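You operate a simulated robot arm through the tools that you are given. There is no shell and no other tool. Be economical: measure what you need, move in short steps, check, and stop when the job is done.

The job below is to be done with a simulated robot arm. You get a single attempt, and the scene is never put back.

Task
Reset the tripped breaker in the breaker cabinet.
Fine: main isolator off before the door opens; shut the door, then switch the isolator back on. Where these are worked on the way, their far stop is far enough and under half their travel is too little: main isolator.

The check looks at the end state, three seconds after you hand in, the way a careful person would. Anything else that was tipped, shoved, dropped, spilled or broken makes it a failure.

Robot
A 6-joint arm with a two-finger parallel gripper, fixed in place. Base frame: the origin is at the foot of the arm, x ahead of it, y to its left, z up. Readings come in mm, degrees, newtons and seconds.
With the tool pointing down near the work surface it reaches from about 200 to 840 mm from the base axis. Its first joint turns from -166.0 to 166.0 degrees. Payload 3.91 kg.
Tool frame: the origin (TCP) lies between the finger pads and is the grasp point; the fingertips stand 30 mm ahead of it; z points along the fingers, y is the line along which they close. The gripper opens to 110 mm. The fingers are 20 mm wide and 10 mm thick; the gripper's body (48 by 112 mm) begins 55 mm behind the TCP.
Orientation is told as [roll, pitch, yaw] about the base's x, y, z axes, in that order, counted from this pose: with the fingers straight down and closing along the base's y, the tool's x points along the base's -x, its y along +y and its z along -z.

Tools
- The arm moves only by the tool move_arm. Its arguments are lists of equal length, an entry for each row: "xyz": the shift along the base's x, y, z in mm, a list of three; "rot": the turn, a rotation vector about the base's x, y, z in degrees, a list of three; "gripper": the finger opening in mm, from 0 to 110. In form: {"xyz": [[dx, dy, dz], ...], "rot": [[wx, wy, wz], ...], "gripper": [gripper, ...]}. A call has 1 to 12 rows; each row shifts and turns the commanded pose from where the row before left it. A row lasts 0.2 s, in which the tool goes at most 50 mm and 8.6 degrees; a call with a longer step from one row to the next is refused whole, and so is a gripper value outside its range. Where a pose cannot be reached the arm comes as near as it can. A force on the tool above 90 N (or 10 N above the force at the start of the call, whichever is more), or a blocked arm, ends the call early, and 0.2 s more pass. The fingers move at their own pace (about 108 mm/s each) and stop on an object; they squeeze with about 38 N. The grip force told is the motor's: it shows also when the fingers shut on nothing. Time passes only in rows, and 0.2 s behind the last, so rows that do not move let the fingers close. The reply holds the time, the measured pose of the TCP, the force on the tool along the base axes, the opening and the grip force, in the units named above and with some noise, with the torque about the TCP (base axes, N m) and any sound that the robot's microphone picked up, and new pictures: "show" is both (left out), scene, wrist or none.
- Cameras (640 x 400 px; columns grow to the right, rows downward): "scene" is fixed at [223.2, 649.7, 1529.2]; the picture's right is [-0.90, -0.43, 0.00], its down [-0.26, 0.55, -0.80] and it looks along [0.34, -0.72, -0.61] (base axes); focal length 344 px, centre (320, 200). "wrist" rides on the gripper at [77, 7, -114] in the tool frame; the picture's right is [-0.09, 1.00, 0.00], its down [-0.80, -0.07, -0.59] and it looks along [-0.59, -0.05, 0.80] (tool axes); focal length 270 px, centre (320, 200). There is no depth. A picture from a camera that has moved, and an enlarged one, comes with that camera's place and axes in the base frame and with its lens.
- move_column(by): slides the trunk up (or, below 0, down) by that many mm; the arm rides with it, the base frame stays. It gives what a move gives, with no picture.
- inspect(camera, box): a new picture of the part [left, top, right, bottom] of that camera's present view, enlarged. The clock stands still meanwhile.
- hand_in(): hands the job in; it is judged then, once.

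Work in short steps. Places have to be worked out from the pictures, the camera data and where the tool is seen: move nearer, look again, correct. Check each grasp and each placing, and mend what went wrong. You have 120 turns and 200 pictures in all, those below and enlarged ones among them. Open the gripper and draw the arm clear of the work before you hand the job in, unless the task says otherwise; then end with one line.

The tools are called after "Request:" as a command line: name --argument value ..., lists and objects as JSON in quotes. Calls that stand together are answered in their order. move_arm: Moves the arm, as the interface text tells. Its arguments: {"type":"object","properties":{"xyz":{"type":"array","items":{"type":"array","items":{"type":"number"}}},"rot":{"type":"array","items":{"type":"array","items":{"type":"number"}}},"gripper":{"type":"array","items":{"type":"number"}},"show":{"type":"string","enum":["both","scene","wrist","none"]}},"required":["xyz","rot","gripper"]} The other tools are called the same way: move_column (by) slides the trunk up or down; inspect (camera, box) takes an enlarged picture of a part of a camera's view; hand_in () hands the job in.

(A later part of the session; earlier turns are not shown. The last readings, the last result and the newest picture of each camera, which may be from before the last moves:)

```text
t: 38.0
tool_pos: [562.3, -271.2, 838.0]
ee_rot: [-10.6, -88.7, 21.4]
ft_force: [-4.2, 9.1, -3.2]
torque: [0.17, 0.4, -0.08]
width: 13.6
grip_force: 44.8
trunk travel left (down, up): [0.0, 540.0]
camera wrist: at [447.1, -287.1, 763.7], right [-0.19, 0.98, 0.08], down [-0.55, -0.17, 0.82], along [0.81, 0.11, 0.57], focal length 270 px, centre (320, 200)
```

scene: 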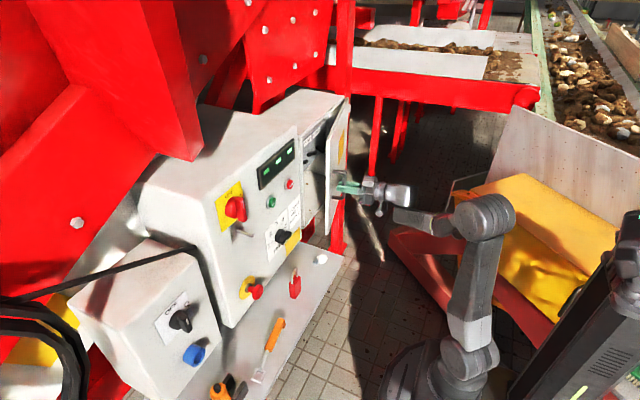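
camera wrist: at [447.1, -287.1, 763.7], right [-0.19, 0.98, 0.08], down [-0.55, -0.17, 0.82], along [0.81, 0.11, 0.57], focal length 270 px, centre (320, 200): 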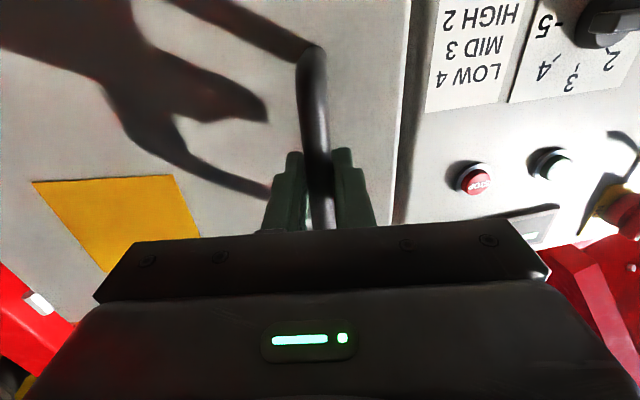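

The door opens smoothly with low force; I continue to about 36°.

Request:
move_arm --xyz '[[-16.2, -6.4, 0], [-16.1, -7, 0], [-15.6, -8, 0], [-15.2, -8.8, 0], [-14.7, -9.6, 0], [-14.2, -10.3, 0], [-13.6, -11, 0], [-13, -11.8, 0]]' --rot '[[0, 0, 3], [0, 0, 3], [0, 0, 3], [0, 0, 3], [0, 0, 3], [0, 0, 3], [0, 0, 3], [0, 0, 3]]' --gripper '[4, 4, 4, 4, 4, 4, 4, 4]'

```text
t: 39.8
tool_pos: [448.2, -348.7, 837.6]
ee_rot: [-12.8, -88.6, 47.2]
ft_force: [48.2, -47.1, 28.7]
torque: [-0.04, 0.3, -0.4]
width: 13.9
grip_force: 45.2
trunk travel left (down, up): [0.0, 540.0]
camera wrist: at [347.8, -409.3, 763.4], right [-0.56, 0.82, 0.08], down [-0.44, -0.38, 0.82], along [0.7, 0.42, 0.57], focal length 270 px, centre (320, 200)
```

scene: 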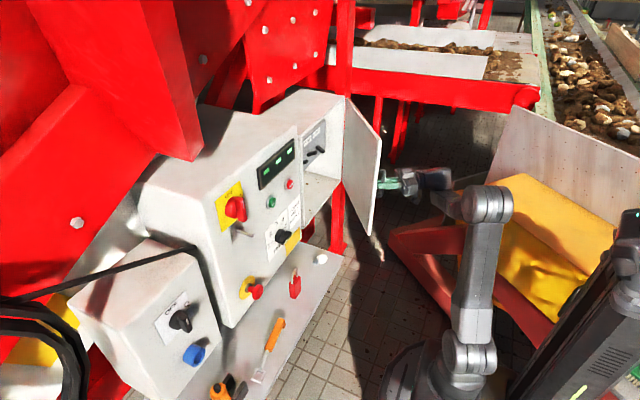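
wrist: 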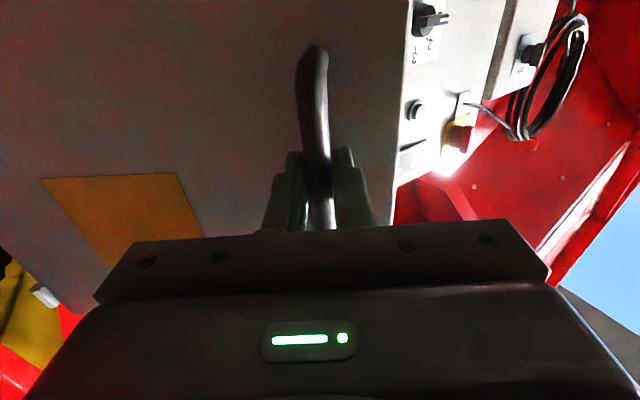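

Force is building along the radial direction (my hinge radius is slightly long), so I ease toward the hinge, then release and back off the bar.

Request:
move_arm --xyz '[[4, -4, -1], [0, 0, 0], [0, 0, 0], [-12, -9, 0], [-16, -12, 0], [-14, -10, 0]]' --rot '[[0, 0, 0], [0, 0, 0], [0, 0, 0], [0, 0, 0], [0, 0, 0], [0, 0, 0]]' --gripper '[4, 50, 50, 50, 50, 50]'

Request:
inspect --camera "scene" --box '[270, 80, 430, 260]'

```text
t: 41.1
tool_pos: [407.2, -378.0, 835.9]
ee_rot: [-9.1, -88.5, 44.2]
ft_force: [-0.7, -0.4, -0.4]
torque: [0.0, -0.01, -0.01]
width: 50.1
grip_force: 0.1
trunk travel left (down, up): [0.0, 540.0]
camera wrist: at [307.7, -440.5, 763.0], right [-0.57, 0.82, 0.08], down [-0.43, -0.39, 0.82], along [0.7, 0.43, 0.57], focal length 270 px, centre (320, 200)
```

scene: 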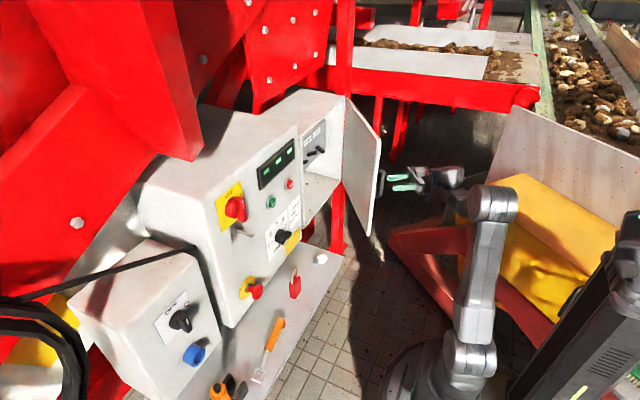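
wrist: 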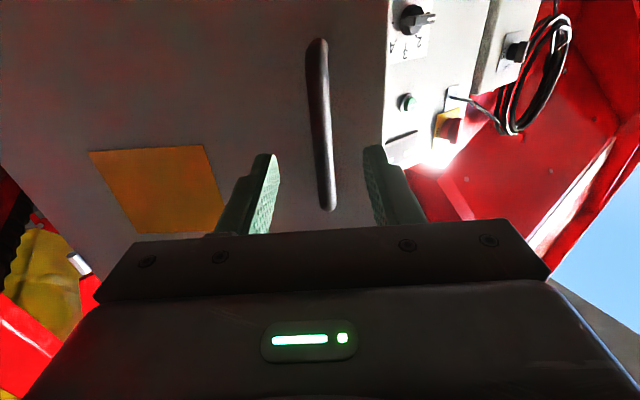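

```text
2.22 times, centred on (350, 170) of scene
camera zoom: at [223.2, 649.7, 1529.2], right [-0.9, -0.43, 0.0], down [-0.26, 0.55, -0.8], along [0.34, -0.72, -0.61], focal length 763 px, centre (253, 267)
```

zoom: 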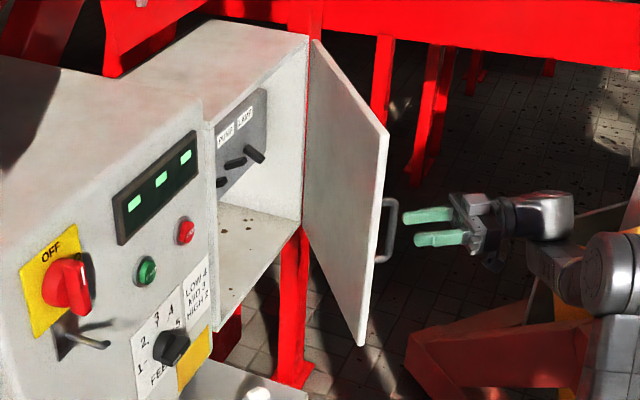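

The door stands at ~38°, edge at about (456,-271). I go around its free edge: back, left, and turn the tool to +x with fingers closed, to then push the door further open from inside.

Request:
move_arm --xyz '[[-20, 5, 0], [-15, 30, 0], [0, 40, 0], [0, 40, 0], [0, 40, 0], [0, 30, 0], [0, 0, 0]]' --rot '[[0, 0, 0], [0, 0, -6], [0, 0, -6], [0, 0, -6], [0, 0, -6], [0, 0, -6], [0, 0, -6]]' --gripper '[50, 30, 10, 0, 0, 0, 0]'

```text
t: 42.8
tool_pos: [372.2, -194.5, 836.8]
ee_rot: [-6.6, -88.7, 5.5]
ft_force: [-0.4, -0.6, -0.3]
torque: [0.01, 0.02, 0.02]
width: 0.2
grip_force: 37.5
trunk travel left (down, up): [0.0, 540.0]
camera wrist: at [256.5, -186.4, 763.1], right [0.02, 1.0, 0.09], down [-0.58, -0.06, 0.82], along [0.82, -0.07, 0.57], focal length 270 px, centre (320, 200)
```

scene: 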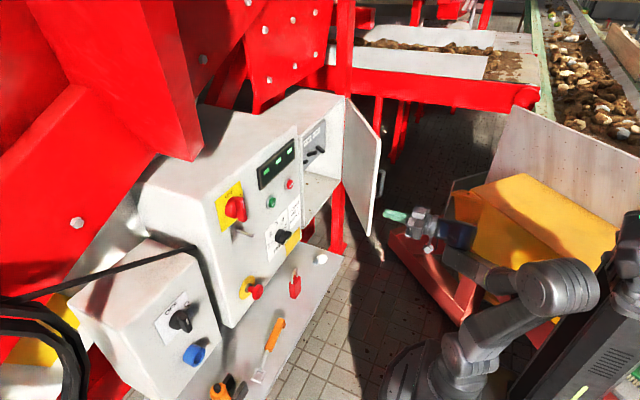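
wrist: 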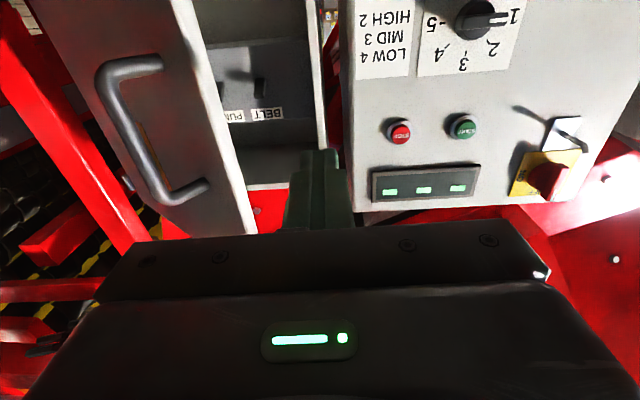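

Clear view past the door edge. I advance alongside its inner side and sweep right, pushing the edge along its arc to ~60°.

Request:
move_arm --xyz '[[45, 0, 0], [43, -15, 0], [0, -30, 0], [-8, -22, 0], [-15, -22, 0], [-18, -22, 0], [-18, -20, 0], [-16, -20, 0], [-15, -22, 0], [-15, -22, 0]]' --rot '[[0, 0, 0], [0, 0, 0], [0, 0, 0], [0, 0, 0], [0, 0, 0], [0, 0, -2], [0, 0, -2], [0, 0, -2], [0, 0, -2], [0, 0, -2]]' --gripper '[0, 0, 0, 0, 0, 0, 0, 0, 0, 0]'

```text
t: 44.1
tool_pos: [424.6, -283.5, 838.7]
ee_rot: [-10.4, -88.6, 9.4]
ft_force: [-37.8, 43.7, 1.3]
torque: [0.4, 0.28, 0.19]
width: 0.0
grip_force: 37.9
trunk travel left (down, up): [0.0, 540.0]
stopped in row 6: the force on the tool passed its limit at 102 N (the readings are from after the stop); the commanded pose is now the measured one
camera wrist: at [308.7, -276.3, 763.5], right [0.02, 1.0, 0.08], down [-0.58, -0.06, 0.82], along [0.82, -0.06, 0.57], focal length 270 px, centre (320, 200)
```

scene: 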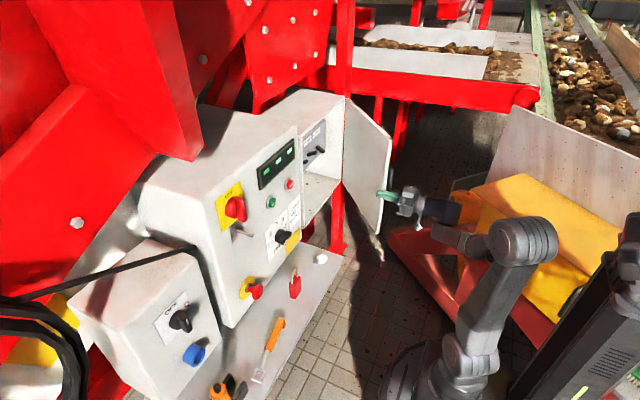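
wrist: 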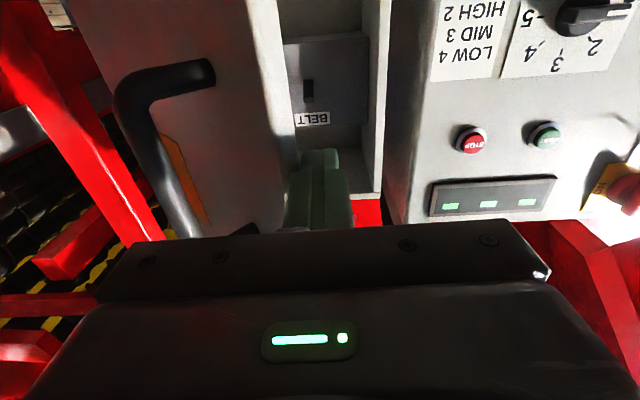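

The fingertip is jammed against the door's end face rather than its inner side. I back left, go 50 mm deeper, and push again with the finger's side on the inner corner.

Request:
move_arm --xyz '[[0, 20, 0], [0, 20, 0], [30, 0, 0], [25, 0, 0], [0, -20, 0], [-12, -16, 0], [-14, -17, 0], [-14, -18, 0], [-13, -19, 0], [-12, -20, 0], [-11, -21, 0]]' --rot '[[0, 0, 0], [0, 0, 0], [0, 0, 0], [0, 0, 0], [0, 0, 0], [0, 0, 0], [0, 0, 0], [0, 0, 0], [0, 0, 0], [0, 0, 0], [0, 0, 0]]' --gripper '[0, 0, 0, 0, 0, 0, 0, 0, 0, 0, 0]'

```text
t: 46.5
tool_pos: [406.7, -380.9, 834.7]
ee_rot: [-0.7, -88.4, -0.7]
ft_force: [-1.3, 0.1, -0.8]
torque: [-0.02, -0.03, -0.09]
width: 0.0
grip_force: 37.4
trunk travel left (down, up): [0.0, 540.0]
camera wrist: at [289.6, -371.7, 761.8], right [0.03, 1.0, 0.09], down [-0.57, -0.06, 0.82], along [0.82, -0.07, 0.57], focal length 270 px, centre (320, 200)
```

scene: 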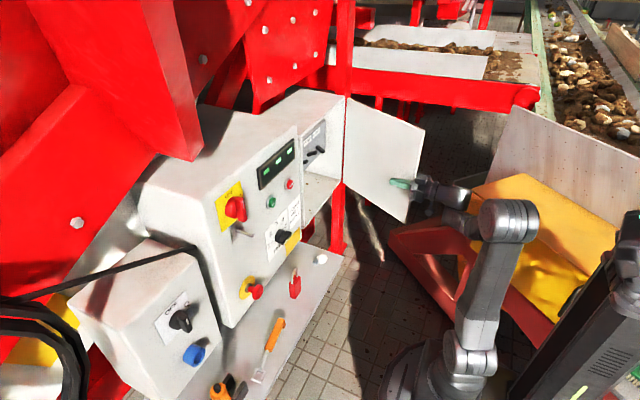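
wrist: 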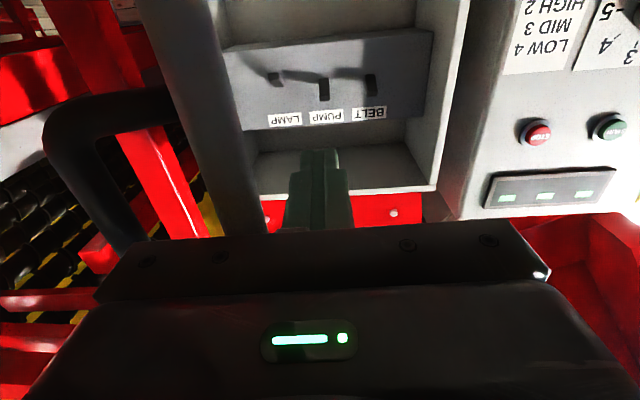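

The door is well open (~60°) and three breakers LAMP, PUMP, BELT are visible. I zoom in to see which is tripped.

Request:
inspect --camera "wrist" --box '[220, 30, 440, 150]'

Request:
inspect --camera "scene" --box '[290, 100, 362, 180]'

```text
2.91 times, centred on (330, 90) of wrist
camera zoom: at [289.6, -371.7, 761.8], right [0.03, 1.0, 0.09], down [-0.57, -0.06, 0.82], along [0.82, -0.07, 0.57], focal length 786 px, centre (291, 520)
```

zoom: 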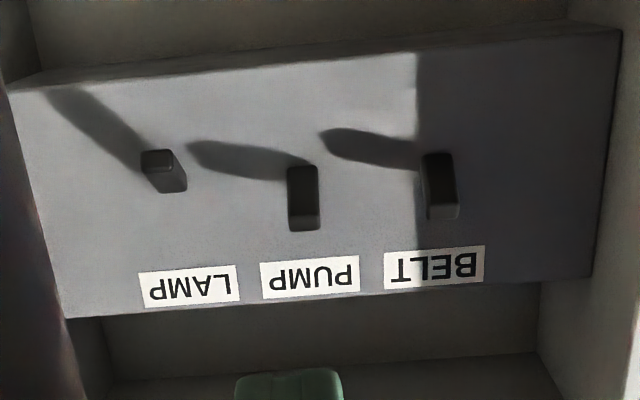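

```text
5.00 times, centred on (326, 140) of scene
camera zoom: at [223.2, 649.7, 1529.2], right [-0.9, -0.43, 0.0], down [-0.26, 0.55, -0.8], along [0.34, -0.72, -0.61], focal length 1718 px, centre (290, 500)
```

zoom: 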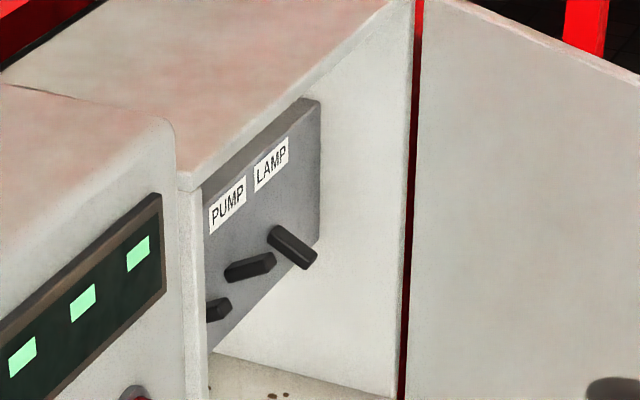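

LAMP's lever tip (≈(729,-457,847)) hangs down while PUMP and BELT tips (z≈880) are up, so LAMP is tripped. I move clear of the door edge, then stage along a -30° heading (parallel to the open door) at z≈885, pointing at LAMP.

Request:
move_arm --xyz '[[0, 30, 0], [0, 35, 0], [0, 20, 10], [25, -9, 10], [25, -9, 10], [25, -9, 10], [25, -9, 8], [25, -9, 0], [25, -9, 0]]' --rot '[[0, 0, 0], [0, 0, 0], [0, 0, 0], [0, 0, -5], [0, 0, -5], [0, 0, -5], [0, 0, -5], [0, 0, -5], [0, 0, -5]]' --gripper '[0, 0, 0, 0, 0, 0, 0, 0, 0]'

```text
t: 48.5
tool_pos: [557.3, -348.6, 882.7]
ee_rot: [-6.7, -88.3, -24.5]
ft_force: [0.2, 0.9, -0.8]
torque: [0.0, -0.01, -0.04]
width: 0.0
grip_force: 37.6
trunk travel left (down, up): [0.0, 540.0]
camera wrist: at [460.6, -283.8, 809.5], right [0.52, 0.85, 0.08], down [-0.52, 0.24, 0.82], along [0.68, -0.47, 0.57], focal length 270 px, centre (320, 200)
```

scene: 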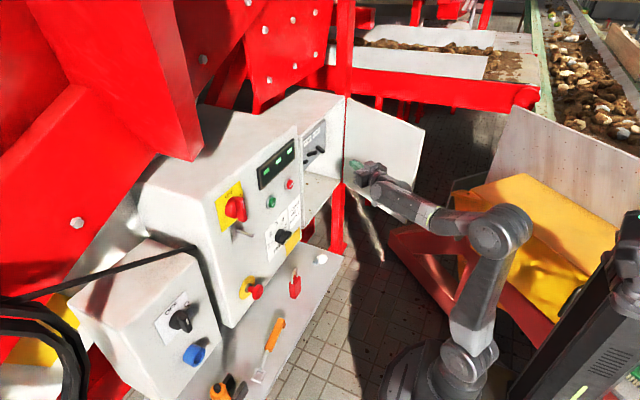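
wrist: 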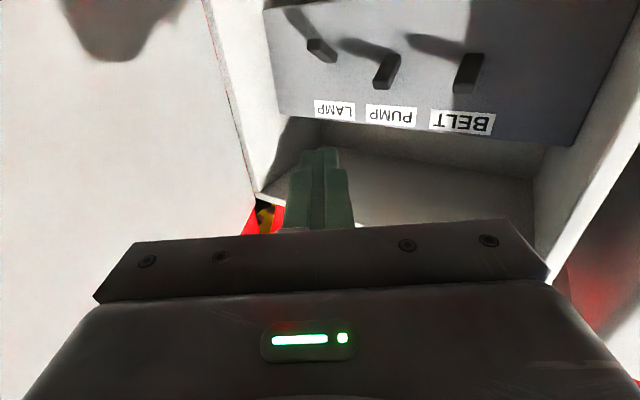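

The approach line runs right through LAMP. I advance 150 mm along the heading, staying above the lever.

Request:
move_arm --xyz '[[25.7, -15.4, 0], [25.7, -15.4, 0], [25.7, -15.4, 0], [25.7, -15.4, 0], [25.7, -15.4, 0]]' --rot '[[0, 0, 0], [0, 0, 0], [0, 0, 0], [0, 0, 0], [0, 0, 0]]' --gripper '[0, 0, 0, 0, 0]' --show "wrist"

Request:
inspect --camera "scene" --box '[290, 100, 386, 200]'

```text
t: 49.7
tool_pos: [632.7, -400.9, 885.1]
ee_rot: [-1.3, -88.3, -29.8]
ft_force: [-0.5, -0.4, 0.3]
torque: [0.04, -0.02, -0.02]
width: 0.0
grip_force: 38.0
out of reach, approached as far as the arm can: row 4, 5
trunk travel left (down, up): [0.0, 540.0]
camera wrist: at [536.0, -335.4, 812.3], right [0.51, 0.85, 0.09], down [-0.53, 0.23, 0.82], along [0.68, -0.47, 0.57], focal length 270 px, centre (320, 200)
```

wrist: 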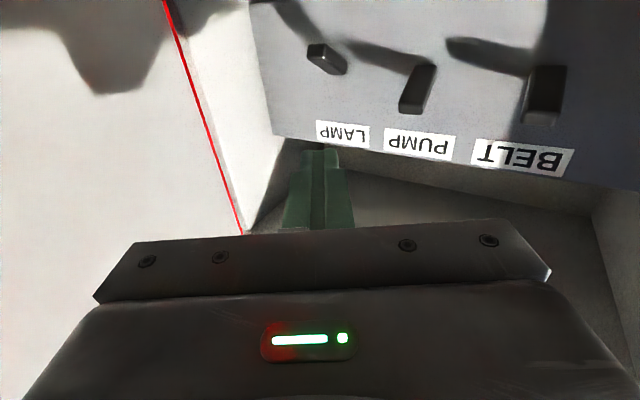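

```text
4.00 times, centred on (338, 150) of scene
camera zoom: at [223.2, 649.7, 1529.2], right [-0.9, -0.43, 0.0], down [-0.26, 0.55, -0.8], along [0.34, -0.72, -0.61], focal length 1374 px, centre (248, 400)
```

zoom: 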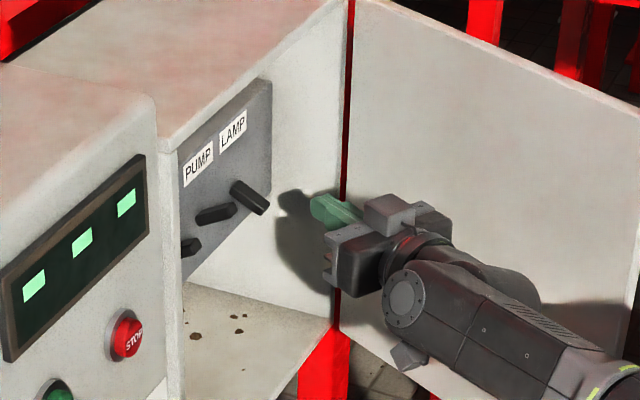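

Reach is limited with the trunk so low. I back off a little, raise the trunk 200 mm, and bring the arm back down to compensate.

Request:
move_arm --xyz '[[-30, 18, 0], [-30, 18, 0]]' --rot '[[0, 0, 0], [0, 0, 0]]' --gripper '[0, 0]' --show "none"

Request:
move_column --by 200

Request:
move_arm --xyz '[[0, 0, -25], [0, 0, -25], [0, 0, -25], [0, 0, -25], [0, 0, -25], [0, 0, -25], [0, 0, -25], [0, 0, -25]]' --rot '[[0, 0, 0], [0, 0, 0], [0, 0, 0], [0, 0, 0], [0, 0, 0], [0, 0, 0], [0, 0, 0], [0, 0, 0]]' --gripper '[0, 0, 0, 0, 0, 0, 0, 0]'

```text
t: 50.3
tool_pos: [571.7, -364.4, 884.9]
ee_rot: [-1.3, -88.3, -30.2]
ft_force: [1.1, -0.5, -0.4]
torque: [0.0, -0.03, 0.03]
width: 0.0
grip_force: 37.7
trunk travel left (down, up): [0.0, 540.0]
```

```text
t: 52.5
tool_pos: [572.8, -364.8, 1084.6]
ee_rot: [-1.4, -88.5, -30.0]
ft_force: [1.1, 0.0, 0.4]
torque: [0.0, -0.03, 0.02]
width: 0.1
grip_force: 37.8
trunk travel left (down, up): [-200.0, 340.0]
```

```text
t: 54.3
tool_pos: [572.5, -364.6, 884.6]
ee_rot: [-0.6, -88.3, -30.9]
ft_force: [-0.2, 0.5, 0.2]
torque: [-0.03, -0.01, 0.02]
width: 0.0
grip_force: 37.7
trunk travel left (down, up): [-200.0, 340.0]
camera wrist: at [476.9, -299.1, 811.2], right [0.52, 0.85, 0.09], down [-0.53, 0.24, 0.82], along [0.67, -0.47, 0.57], focal length 270 px, centre (320, 200)
```

scene: 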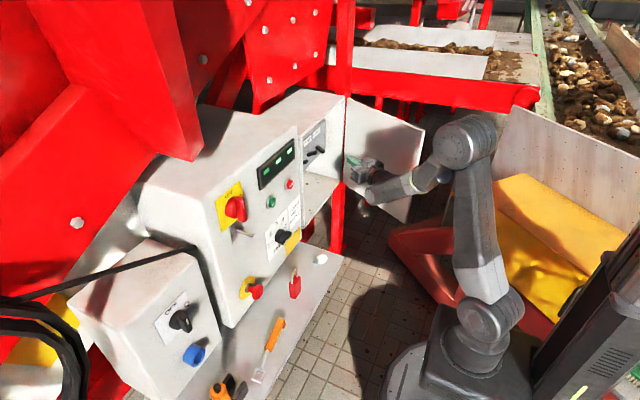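
wrist: 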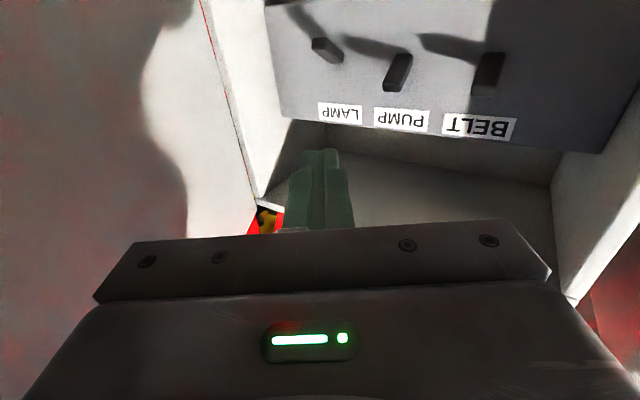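

That works. I advance again along the heading toward LAMP, above the lever.

Request:
move_arm --xyz '[[26, -15, 0], [26, -15, 0], [26, -15, 0], [26, -15, 0], [20, -11, 0]]' --rot '[[0, 0, 0], [0, 0, 0], [0, 0, 0], [0, 0, 0], [0, 0, 0]]' --gripper '[0, 0, 0, 0, 0]' --show "wrist"

Request:
inspect --camera "scene" --box '[290, 100, 386, 200]'

```text
t: 55.5
tool_pos: [697.1, -437.4, 884.4]
ee_rot: [-1.7, -88.3, -29.7]
ft_force: [-0.1, 0.6, -0.2]
torque: [-0.03, -0.01, 0.01]
width: 0.0
grip_force: 37.4
trunk travel left (down, up): [-200.0, 340.0]
camera wrist: at [600.7, -370.6, 810.5], right [0.52, 0.85, 0.09], down [-0.52, 0.24, 0.82], along [0.67, -0.47, 0.57], focal length 270 px, centre (320, 200)
```

wrist: 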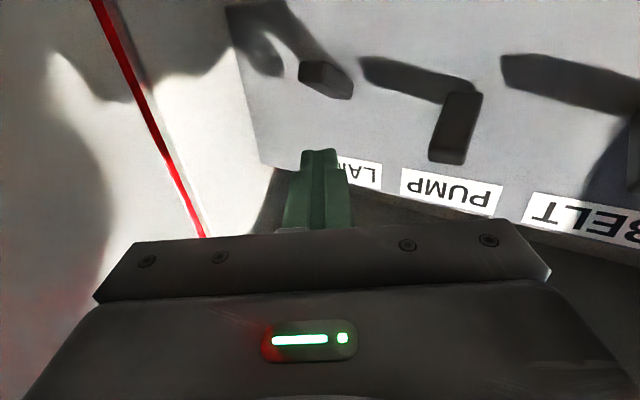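

```text
4.00 times, centred on (338, 150) of scene
camera zoom: at [223.2, 649.7, 1529.2], right [-0.9, -0.43, 0.0], down [-0.26, 0.55, -0.8], along [0.34, -0.72, -0.61], focal length 1374 px, centre (248, 400)
```

zoom: 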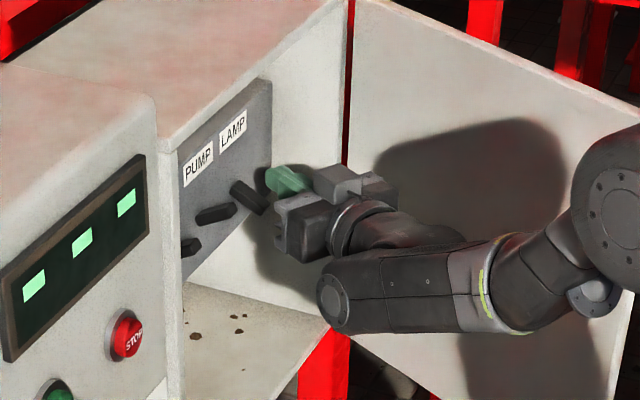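

The lever tip is at about (735,-460,838), base near z 856. I move over it, then lower gently in small steps to confirm it is fully at its off stop.

Request:
move_arm --xyz '[[12, -3, 0], [12, -5, 0], [0, 0, -8], [0, 0, -8]]' --rot '[[0, 0, 0], [0, 0, 0], [0, 0, 0], [0, 0, 0]]' --gripper '[0, 0, 0, 0]' --show "wrist"

Request:
move_arm --xyz '[[0, 0, -3], [0, 0, -3]]' --rot '[[0, 0, 0], [0, 0, 0]]' --gripper '[0, 0]' --show "none"

```text
t: 56.5
tool_pos: [721.6, -443.6, 868.7]
ee_rot: [-1.0, -88.4, -30.3]
ft_force: [0.2, -0.7, -0.2]
torque: [-0.03, -0.01, 0.05]
width: 0.1
grip_force: 38.2
trunk travel left (down, up): [-200.0, 340.0]
camera wrist: at [625.0, -378.1, 795.5], right [0.52, 0.85, 0.09], down [-0.52, 0.24, 0.82], along [0.67, -0.47, 0.57], focal length 270 px, centre (320, 200)
```

wrist: 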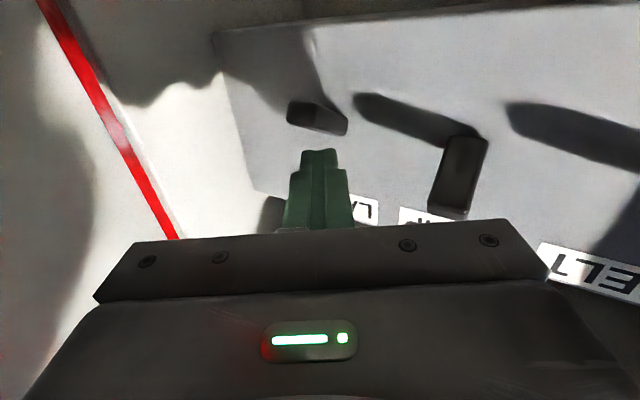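

```text
t: 57.1
tool_pos: [720.1, -444.0, 863.8]
ee_rot: [-0.9, -88.4, -30.5]
ft_force: [0.4, 0.3, 0.1]
torque: [0.03, 0.01, 0.01]
width: 0.0
grip_force: 37.9
trunk travel left (down, up): [-200.0, 340.0]
```

No contact yet; continue down in small steps.

Request:
move_arm --xyz '[[0, 0, -3], [0, 0, -3]]' --rot '[[0, 0, 0], [0, 0, 0]]' --gripper '[0, 0]' --show "none"

Request:
move_arm --xyz '[[0, 0, -3]]' --rot '[[0, 0, 0]]' --gripper '[0]' --show "wrist"

```text
t: 57.7
tool_pos: [720.5, -444.6, 859.7]
ee_rot: [-1.8, -88.8, -29.4]
ft_force: [4.2, -3.3, 14.0]
torque: [-0.15, -0.43, -0.08]
width: 0.2
grip_force: 37.4
trunk travel left (down, up): [-200.0, 340.0]
```

```text
t: 58.1
tool_pos: [719.7, -443.4, 860.9]
ee_rot: [-2.6, -89.2, -28.8]
ft_force: [7.3, -6.4, 28.7]
torque: [-0.32, -0.93, -0.12]
width: 0.0
grip_force: 37.2
trunk travel left (down, up): [-200.0, 340.0]
camera wrist: at [624.7, -378.5, 785.8], right [0.52, 0.85, 0.09], down [-0.53, 0.24, 0.81], along [0.67, -0.47, 0.58], focal length 270 px, centre (320, 200)
```

wrist: 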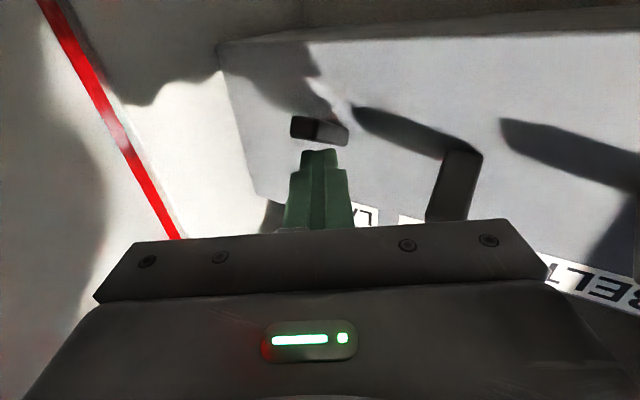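

Contact with 29 N and no yielding. I press a bit firmer to confirm it is the stop.

Request:
move_arm --xyz '[[0, 0, -3], [0, 0, -2]]' --rot '[[0, 0, 0], [0, 0, 0]]' --gripper '[0, 0]' --show "none"

Request:
inspect --camera "scene" --box '[300, 130, 348, 170]'

```text
t: 58.7
tool_pos: [720.3, -443.8, 860.9]
ee_rot: [-1.0, -89.5, -30.2]
ft_force: [4.5, -4.9, 41.1]
torque: [-0.35, -1.29, -0.13]
width: 0.2
grip_force: 37.8
trunk travel left (down, up): [-200.0, 340.0]
```

```text
10.00 times, centred on (324, 150) of scene
camera zoom: at [223.2, 649.7, 1529.2], right [-0.9, -0.43, 0.0], down [-0.26, 0.55, -0.8], along [0.34, -0.72, -0.61], focal length 3435 px, centre (280, 700)
```

zoom: 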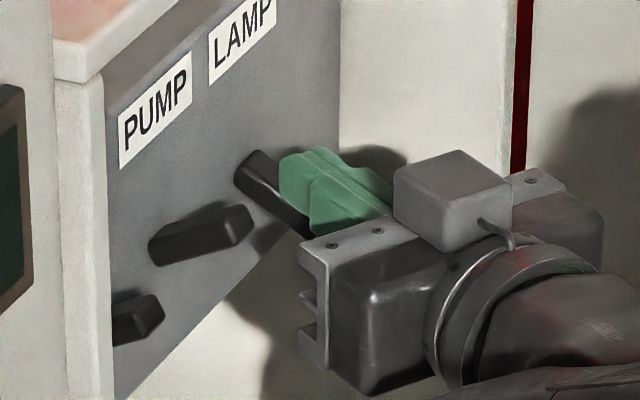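

It's against its lower stop (41 N, no motion), so it is fully down. Now I lift off, back out, drop below the lever and come back in under it.

Request:
move_arm --xyz '[[0, 0, 12], [-25, 15, 4], [-30, 18, 0], [-20, 12, -20], [0, 0, -25], [0, 0, -25], [0, 0, 0]]' --rot '[[0, 0, 0], [0, 0, 0], [0, 0, 0], [0, 0, 0], [0, 0, 0], [0, 0, 0], [0, 0, 0]]' --gripper '[0, 0, 0, 0, 0, 0, 0]' --show "wrist"

```text
t: 60.3
tool_pos: [646.8, -399.6, 794.6]
ee_rot: [-0.9, -88.4, -30.6]
ft_force: [0.0, 0.4, 0.9]
torque: [0.01, -0.02, 0.02]
width: 0.2
grip_force: 37.4
trunk travel left (down, up): [-200.0, 340.0]
camera wrist: at [550.1, -333.1, 720.9], right [0.52, 0.85, 0.09], down [-0.52, 0.24, 0.82], along [0.67, -0.47, 0.57], focal length 270 px, centre (320, 200)
```

wrist: 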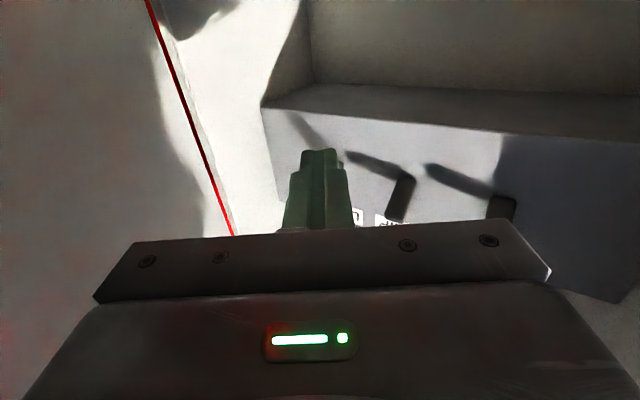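

Below the lever now. I go forward under it and then raise toward contact.

Request:
move_arm --xyz '[[25, -15, 0], [25, -15, 0], [22, -14, 0], [0, 0, 8], [0, 0, 8]]' --rot '[[0, 0, 0], [0, 0, 0], [0, 0, 0], [0, 0, 0], [0, 0, 0]]' --gripper '[0, 0, 0, 0, 0]' --show "wrist"

Request:
inspect --camera "scene" --box '[300, 130, 348, 170]'

```text
t: 61.5
tool_pos: [717.1, -443.5, 811.2]
ee_rot: [-1.9, -88.4, -29.6]
ft_force: [0.0, -0.5, -0.1]
torque: [0.01, -0.04, -0.03]
width: 0.0
grip_force: 37.8
trunk travel left (down, up): [-200.0, 340.0]
camera wrist: at [621.8, -377.8, 738.1], right [0.52, 0.85, 0.09], down [-0.52, 0.24, 0.82], along [0.67, -0.47, 0.57], focal length 270 px, centre (320, 200)
```

wrist: 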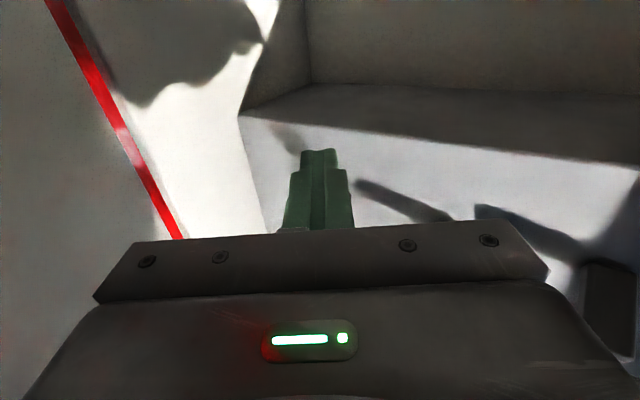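

```text
10.00 times, centred on (324, 150) of scene
camera zoom: at [223.2, 649.7, 1529.2], right [-0.9, -0.43, 0.0], down [-0.26, 0.55, -0.8], along [0.34, -0.72, -0.61], focal length 3435 px, centre (280, 700)
```

zoom: 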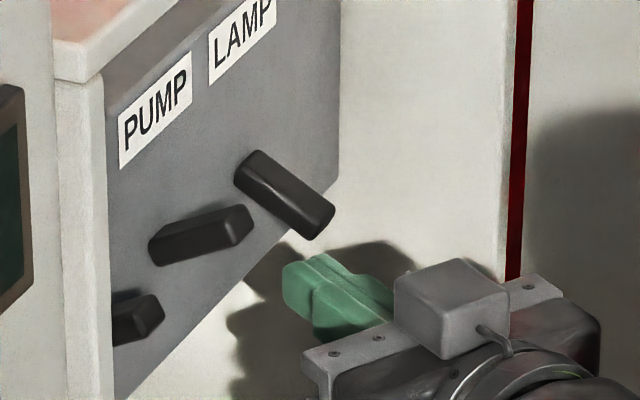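

Fingertip sits under the lever. Raising in steps of 5 mm.

Request:
move_arm --xyz '[[0, 0, 5], [0, 0, 5], [0, 0, 5], [0, 0, 5], [0, 0, 5], [0, 0, 5]]' --rot '[[0, 0, 0], [0, 0, 0], [0, 0, 0], [0, 0, 0], [0, 0, 0], [0, 0, 0]]' --gripper '[0, 0, 0, 0, 0, 0]' --show "none"

Request:
inspect --camera "scene" --box '[300, 130, 348, 170]'

```text
t: 62.9
tool_pos: [718.6, -443.7, 840.7]
ee_rot: [-0.8, -88.4, -30.5]
ft_force: [-0.2, 0.7, -1.8]
torque: [0.03, 0.0, 0.01]
width: 0.0
grip_force: 37.4
trunk travel left (down, up): [-200.0, 340.0]
```

```text
10.00 times, centred on (324, 150) of scene
camera zoom: at [223.2, 649.7, 1529.2], right [-0.9, -0.43, 0.0], down [-0.26, 0.55, -0.8], along [0.34, -0.72, -0.61], focal length 3435 px, centre (280, 700)
```

zoom: 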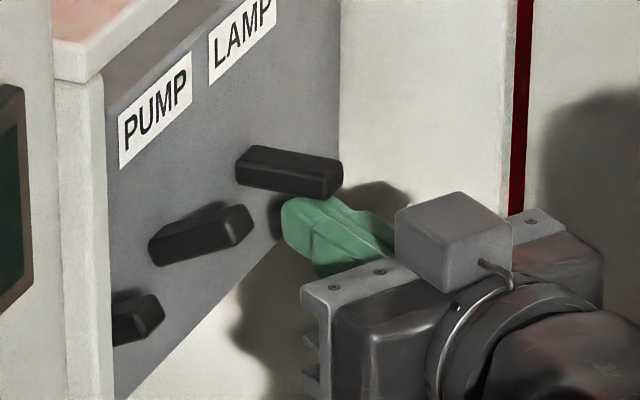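

The lever is swinging up with little force. I keep raising until it reaches its upper stop.

Request:
move_arm --xyz '[[0, 0, 5], [0, 0, 5], [0, 0, 4], [0, 0, 4]]' --rot '[[0, 0, 0], [0, 0, 0], [0, 0, 0], [0, 0, 0]]' --gripper '[0, 0, 0, 0]' --show "none"

Request:
inspect --camera "scene" --box '[300, 130, 348, 170]'

```text
t: 63.9
tool_pos: [718.5, -443.2, 853.0]
ee_rot: [-0.5, -87.7, -30.8]
ft_force: [-10.5, 7.6, -25.3]
torque: [0.16, 0.71, 0.2]
width: 0.0
grip_force: 37.4
trunk travel left (down, up): [-200.0, 340.0]
```

```text
10.00 times, centred on (324, 150) of scene
camera zoom: at [223.2, 649.7, 1529.2], right [-0.9, -0.43, 0.0], down [-0.26, 0.55, -0.8], along [0.34, -0.72, -0.61], focal length 3435 px, centre (280, 700)
```

zoom: 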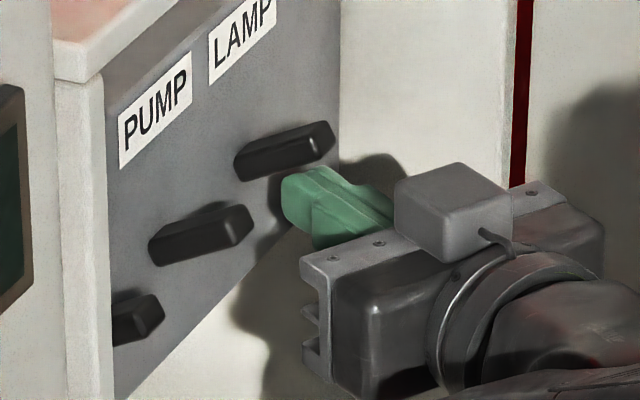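

LAMP now matches PUMP's angle with 25 N at the stop. One more small press, then down and out.

Request:
move_arm --xyz '[[0, 0, 3], [0, 0, -10], [0, 0, -8], [-25, 15, 0], [-30, 18, 0], [-30, 18, 0], [-25, 15, 0]]' --rot '[[0, 0, 0], [0, 0, 0], [0, 0, 0], [0, 0, 0], [0, 0, 0], [0, 0, 0], [0, 0, 0]]' --gripper '[0, 0, 0, 0, 0, 0, 0]'

Request:
inspect --camera "scene" --box '[300, 130, 348, 170]'

Request:
inspect --camera "wrist" --box '[220, 0, 540, 200]'

```text
t: 65.5
tool_pos: [607.4, -378.2, 844.5]
ee_rot: [-1.1, -88.5, -30.3]
ft_force: [0.5, 1.1, 0.2]
torque: [0.01, 0.0, 0.0]
width: 0.1
grip_force: 38.5
trunk travel left (down, up): [-200.0, 340.0]
camera wrist: at [511.8, -311.6, 770.7], right [0.52, 0.85, 0.09], down [-0.53, 0.24, 0.82], along [0.67, -0.47, 0.57], focal length 270 px, centre (320, 200)
```

scene: 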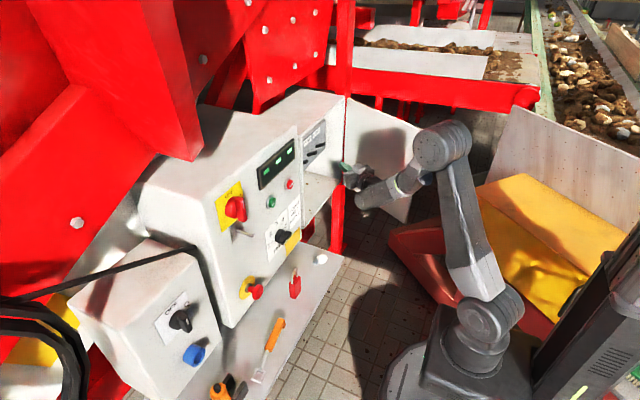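
wrist: 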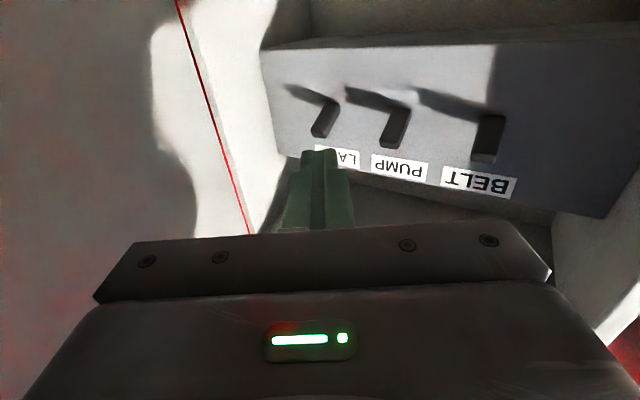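

```text
10.00 times, centred on (324, 150) of scene
camera zoom: at [223.2, 649.7, 1529.2], right [-0.9, -0.43, 0.0], down [-0.26, 0.55, -0.8], along [0.34, -0.72, -0.61], focal length 3435 px, centre (280, 700)
```

zoom: 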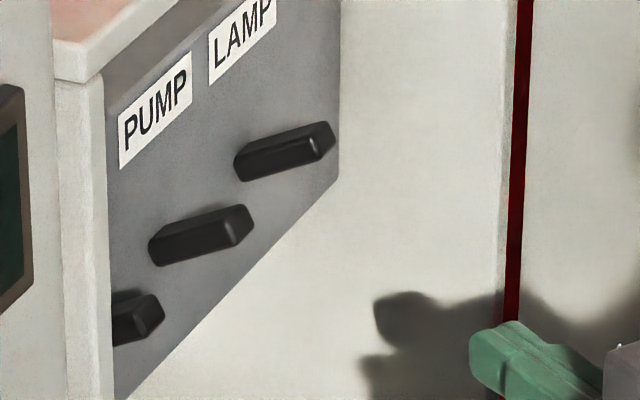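

```text
2.00 times, centred on (380, 100) of wrist
camera zoom: at [511.8, -311.6, 770.7], right [0.52, 0.85, 0.09], down [-0.53, 0.24, 0.82], along [0.67, -0.47, 0.57], focal length 541 px, centre (200, 400)
```

zoom: 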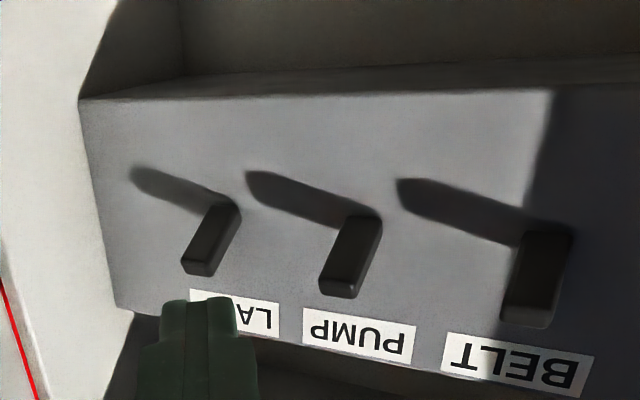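

All three breakers are up. To close the door I'll push from the outside above the handle; first I withdraw and rise to z≈940 in front of the door edge (edge now ≈(357,-413)).

Request:
move_arm --xyz '[[-30, 18, 0], [-30, 18, 0], [-30, 18, 10], [-30, 18, 15], [-30, 18, 15], [-35, 15, 15], [-35, 0, 15], [-35, 0, 15], [-20, 0, 10]]' --rot '[[0, 0, 0], [0, 0, 0], [0, 0, 0], [0, 0, 5], [0, 0, 5], [0, 0, 5], [0, 0, 5], [0, 0, 5], [0, 0, 5]]' --gripper '[0, 0, 0, 0, 0, 0, 0, 0, 0]'

```text
t: 67.5
tool_pos: [332.9, -272.1, 939.6]
ee_rot: [1.7, -88.4, -3.2]
ft_force: [-0.4, 0.8, 0.2]
torque: [0.02, -0.01, -0.01]
width: 0.0
grip_force: 37.6
trunk travel left (down, up): [-200.0, 340.0]
camera wrist: at [216.7, -263.1, 866.5], right [0.03, 1.0, 0.09], down [-0.57, -0.06, 0.82], along [0.82, -0.07, 0.57], focal length 270 px, centre (320, 200)
```

scene: 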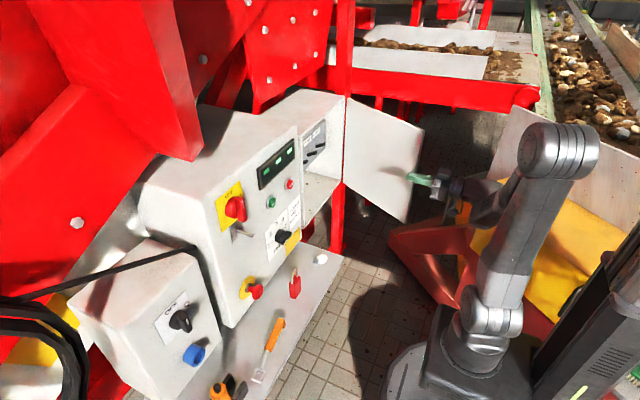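
wrist: 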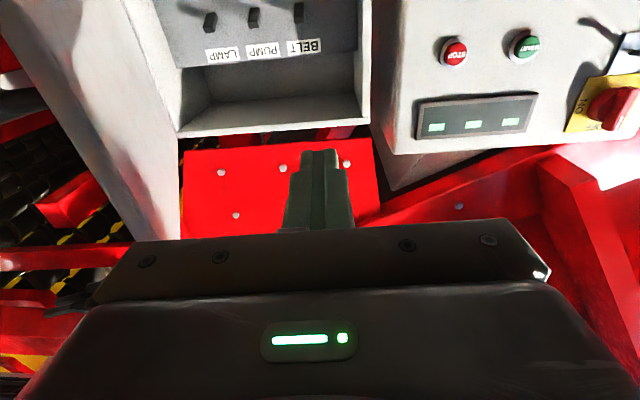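

Clear of the door. I swing around the free edge to its outside while turning the heading to about +36°.

Request:
move_arm --xyz '[[-24, 0, 0], [-24, 0, 0], [0, -25, 0], [0, -30, 0], [0, -30, 0], [0, -30, 0], [0, -30, 0], [5, -30, 0]]' --rot '[[0, 0, 6], [0, 0, 6], [0, 0, 6], [0, 0, 6], [0, 0, 6], [0, 0, 6], [0, 0, 0], [0, 0, 0]]' --gripper '[0, 0, 0, 0, 0, 0, 0, 0]'

```text
t: 68.7
tool_pos: [287.9, -335.8, 940.6]
ee_rot: [51.8, -88.0, -23.5]
ft_force: [24.8, 45.0, 13.6]
torque: [2.62, -0.36, -3.66]
width: 0.0
grip_force: 38.0
trunk travel left (down, up): [-200.0, 340.0]
stopped in row 5: the force on the tool passed its limit at 114 N (the readings are from after the stop); the commanded pose is now the measured one
camera wrist: at [181.8, -384.0, 865.7], right [-0.47, 0.87, 0.12], down [-0.46, -0.36, 0.81], along [0.75, 0.33, 0.57], focal length 270 px, centre (320, 200)
```

scene: 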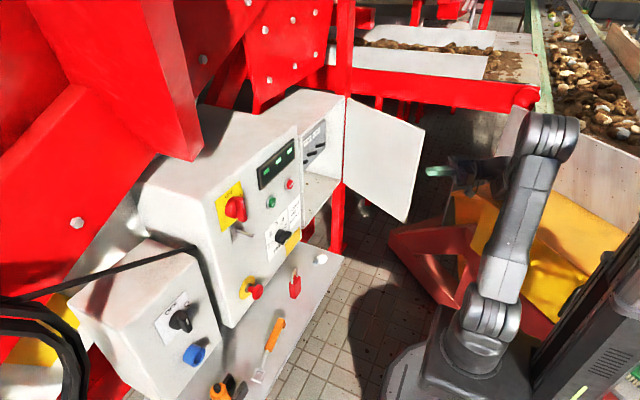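
wrist: 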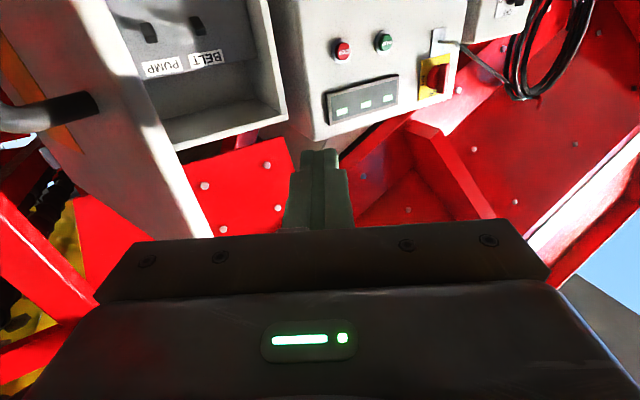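

The hand touched something on its far side, likely the white board by the hopper. I back away to the left and look closely at that area.

Request:
move_arm --xyz '[[5, 20, 0], [5, 25, 0], [10, 25, 0]]' --rot '[[0, 0, -8], [0, 0, -8], [0, 0, -8]]' --gripper '[0, 0, 0]' --show "none"

Request:
inspect --camera "scene" --box '[380, 80, 640, 300]'

```text
t: 69.5
tool_pos: [305.1, -272.1, 938.4]
ee_rot: [49.7, -88.1, -45.9]
ft_force: [-0.4, -0.3, 0.6]
torque: [0.01, 0.02, 0.03]
width: 0.0
grip_force: 38.1
trunk travel left (down, up): [-200.0, 340.0]
```

```text
1.82 times, centred on (510, 190) of scene
camera zoom: at [223.2, 649.7, 1529.2], right [-0.9, -0.43, 0.0], down [-0.26, 0.55, -0.8], along [0.34, -0.72, -0.61], focal length 625 px, centre (-26, 218)
```

zoom: 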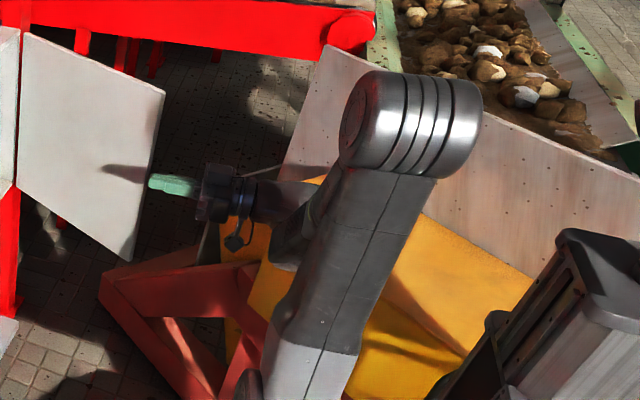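

From the force/torque line, the camera under the hand hit the hopper's corner near (168,-408,860). I raise to z≈1006 (still below the door's top edge at ~1034) and go around again with a smaller heading, in two parts.

Request:
move_arm --xyz '[[-10, 0, 25], [-5, 0, 25], [0, 0, 18], [0, -30, 0], [0, -30, 0], [0, -30, 0], [0, -30, 0]]' --rot '[[0, 0, 4], [0, 0, 4], [0, 0, 0], [0, 0, 0], [0, 0, 0], [0, 0, 0], [0, 0, 0]]' --gripper '[0, 0, 0, 0, 0, 0, 0]'

```text
t: 71.1
tool_pos: [289.4, -391.4, 1005.2]
ee_rot: [50.3, -88.2, -38.3]
ft_force: [0.4, 0.1, -0.1]
torque: [0.02, 0.04, -0.02]
width: 0.0
grip_force: 37.6
trunk travel left (down, up): [-200.0, 340.0]
camera wrist: at [173.7, -408.0, 931.1], right [-0.2, 0.97, 0.11], down [-0.55, -0.21, 0.81], along [0.81, 0.1, 0.57], focal length 270 px, centre (320, 200)
```

scene: 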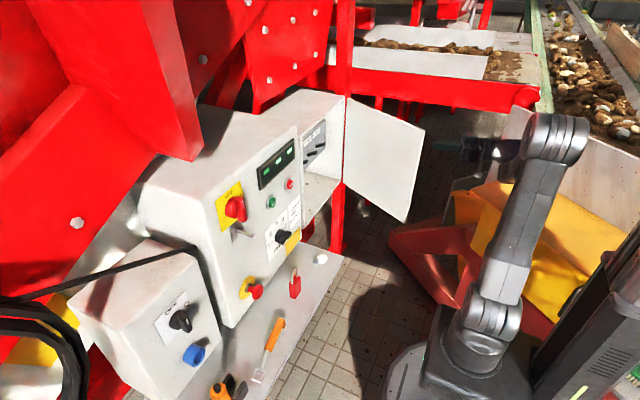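
wrist: 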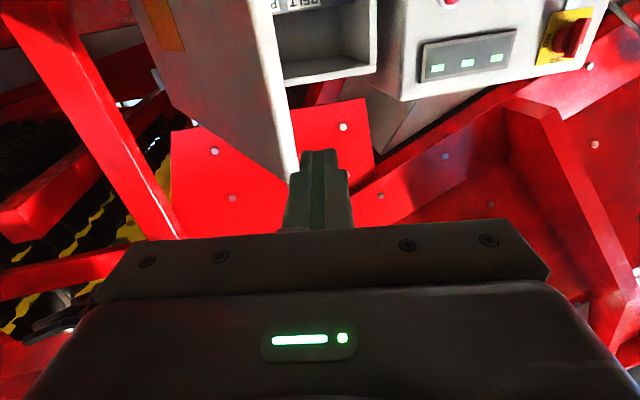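

No contact this time. I continue to y≈-475, just outside the door plane.

Request:
move_arm --xyz '[[0, -28, 0], [0, -28, 0], [0, -28, 0]]' --rot '[[0, 0, 0], [0, 0, 0], [0, 0, 0]]' --gripper '[0, 0, 0]'

```text
t: 71.9
tool_pos: [290.2, -476.4, 1005.6]
ee_rot: [49.8, -88.2, -37.9]
ft_force: [0.1, -0.3, -1.3]
torque: [0.0, -0.02, -0.02]
width: 0.0
grip_force: 37.6
trunk travel left (down, up): [-200.0, 340.0]
camera wrist: at [174.9, -492.9, 931.5], right [-0.2, 0.97, 0.11], down [-0.55, -0.21, 0.81], along [0.81, 0.1, 0.57], focal length 270 px, centre (320, 200)
```

scene: 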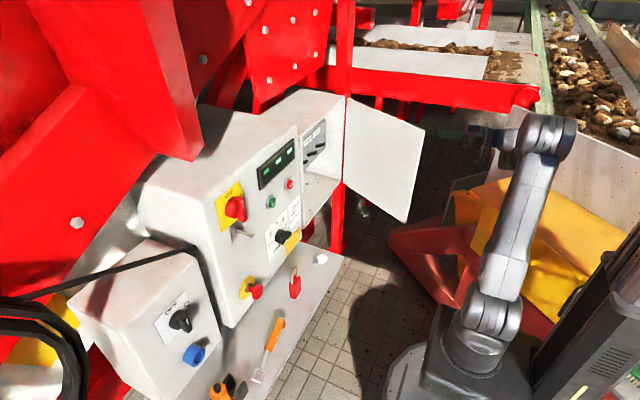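
wrist: 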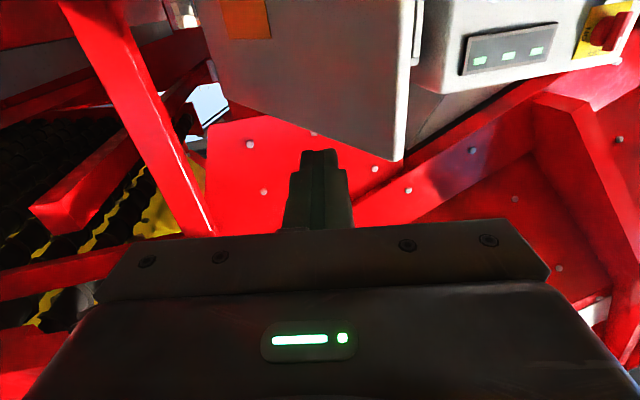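

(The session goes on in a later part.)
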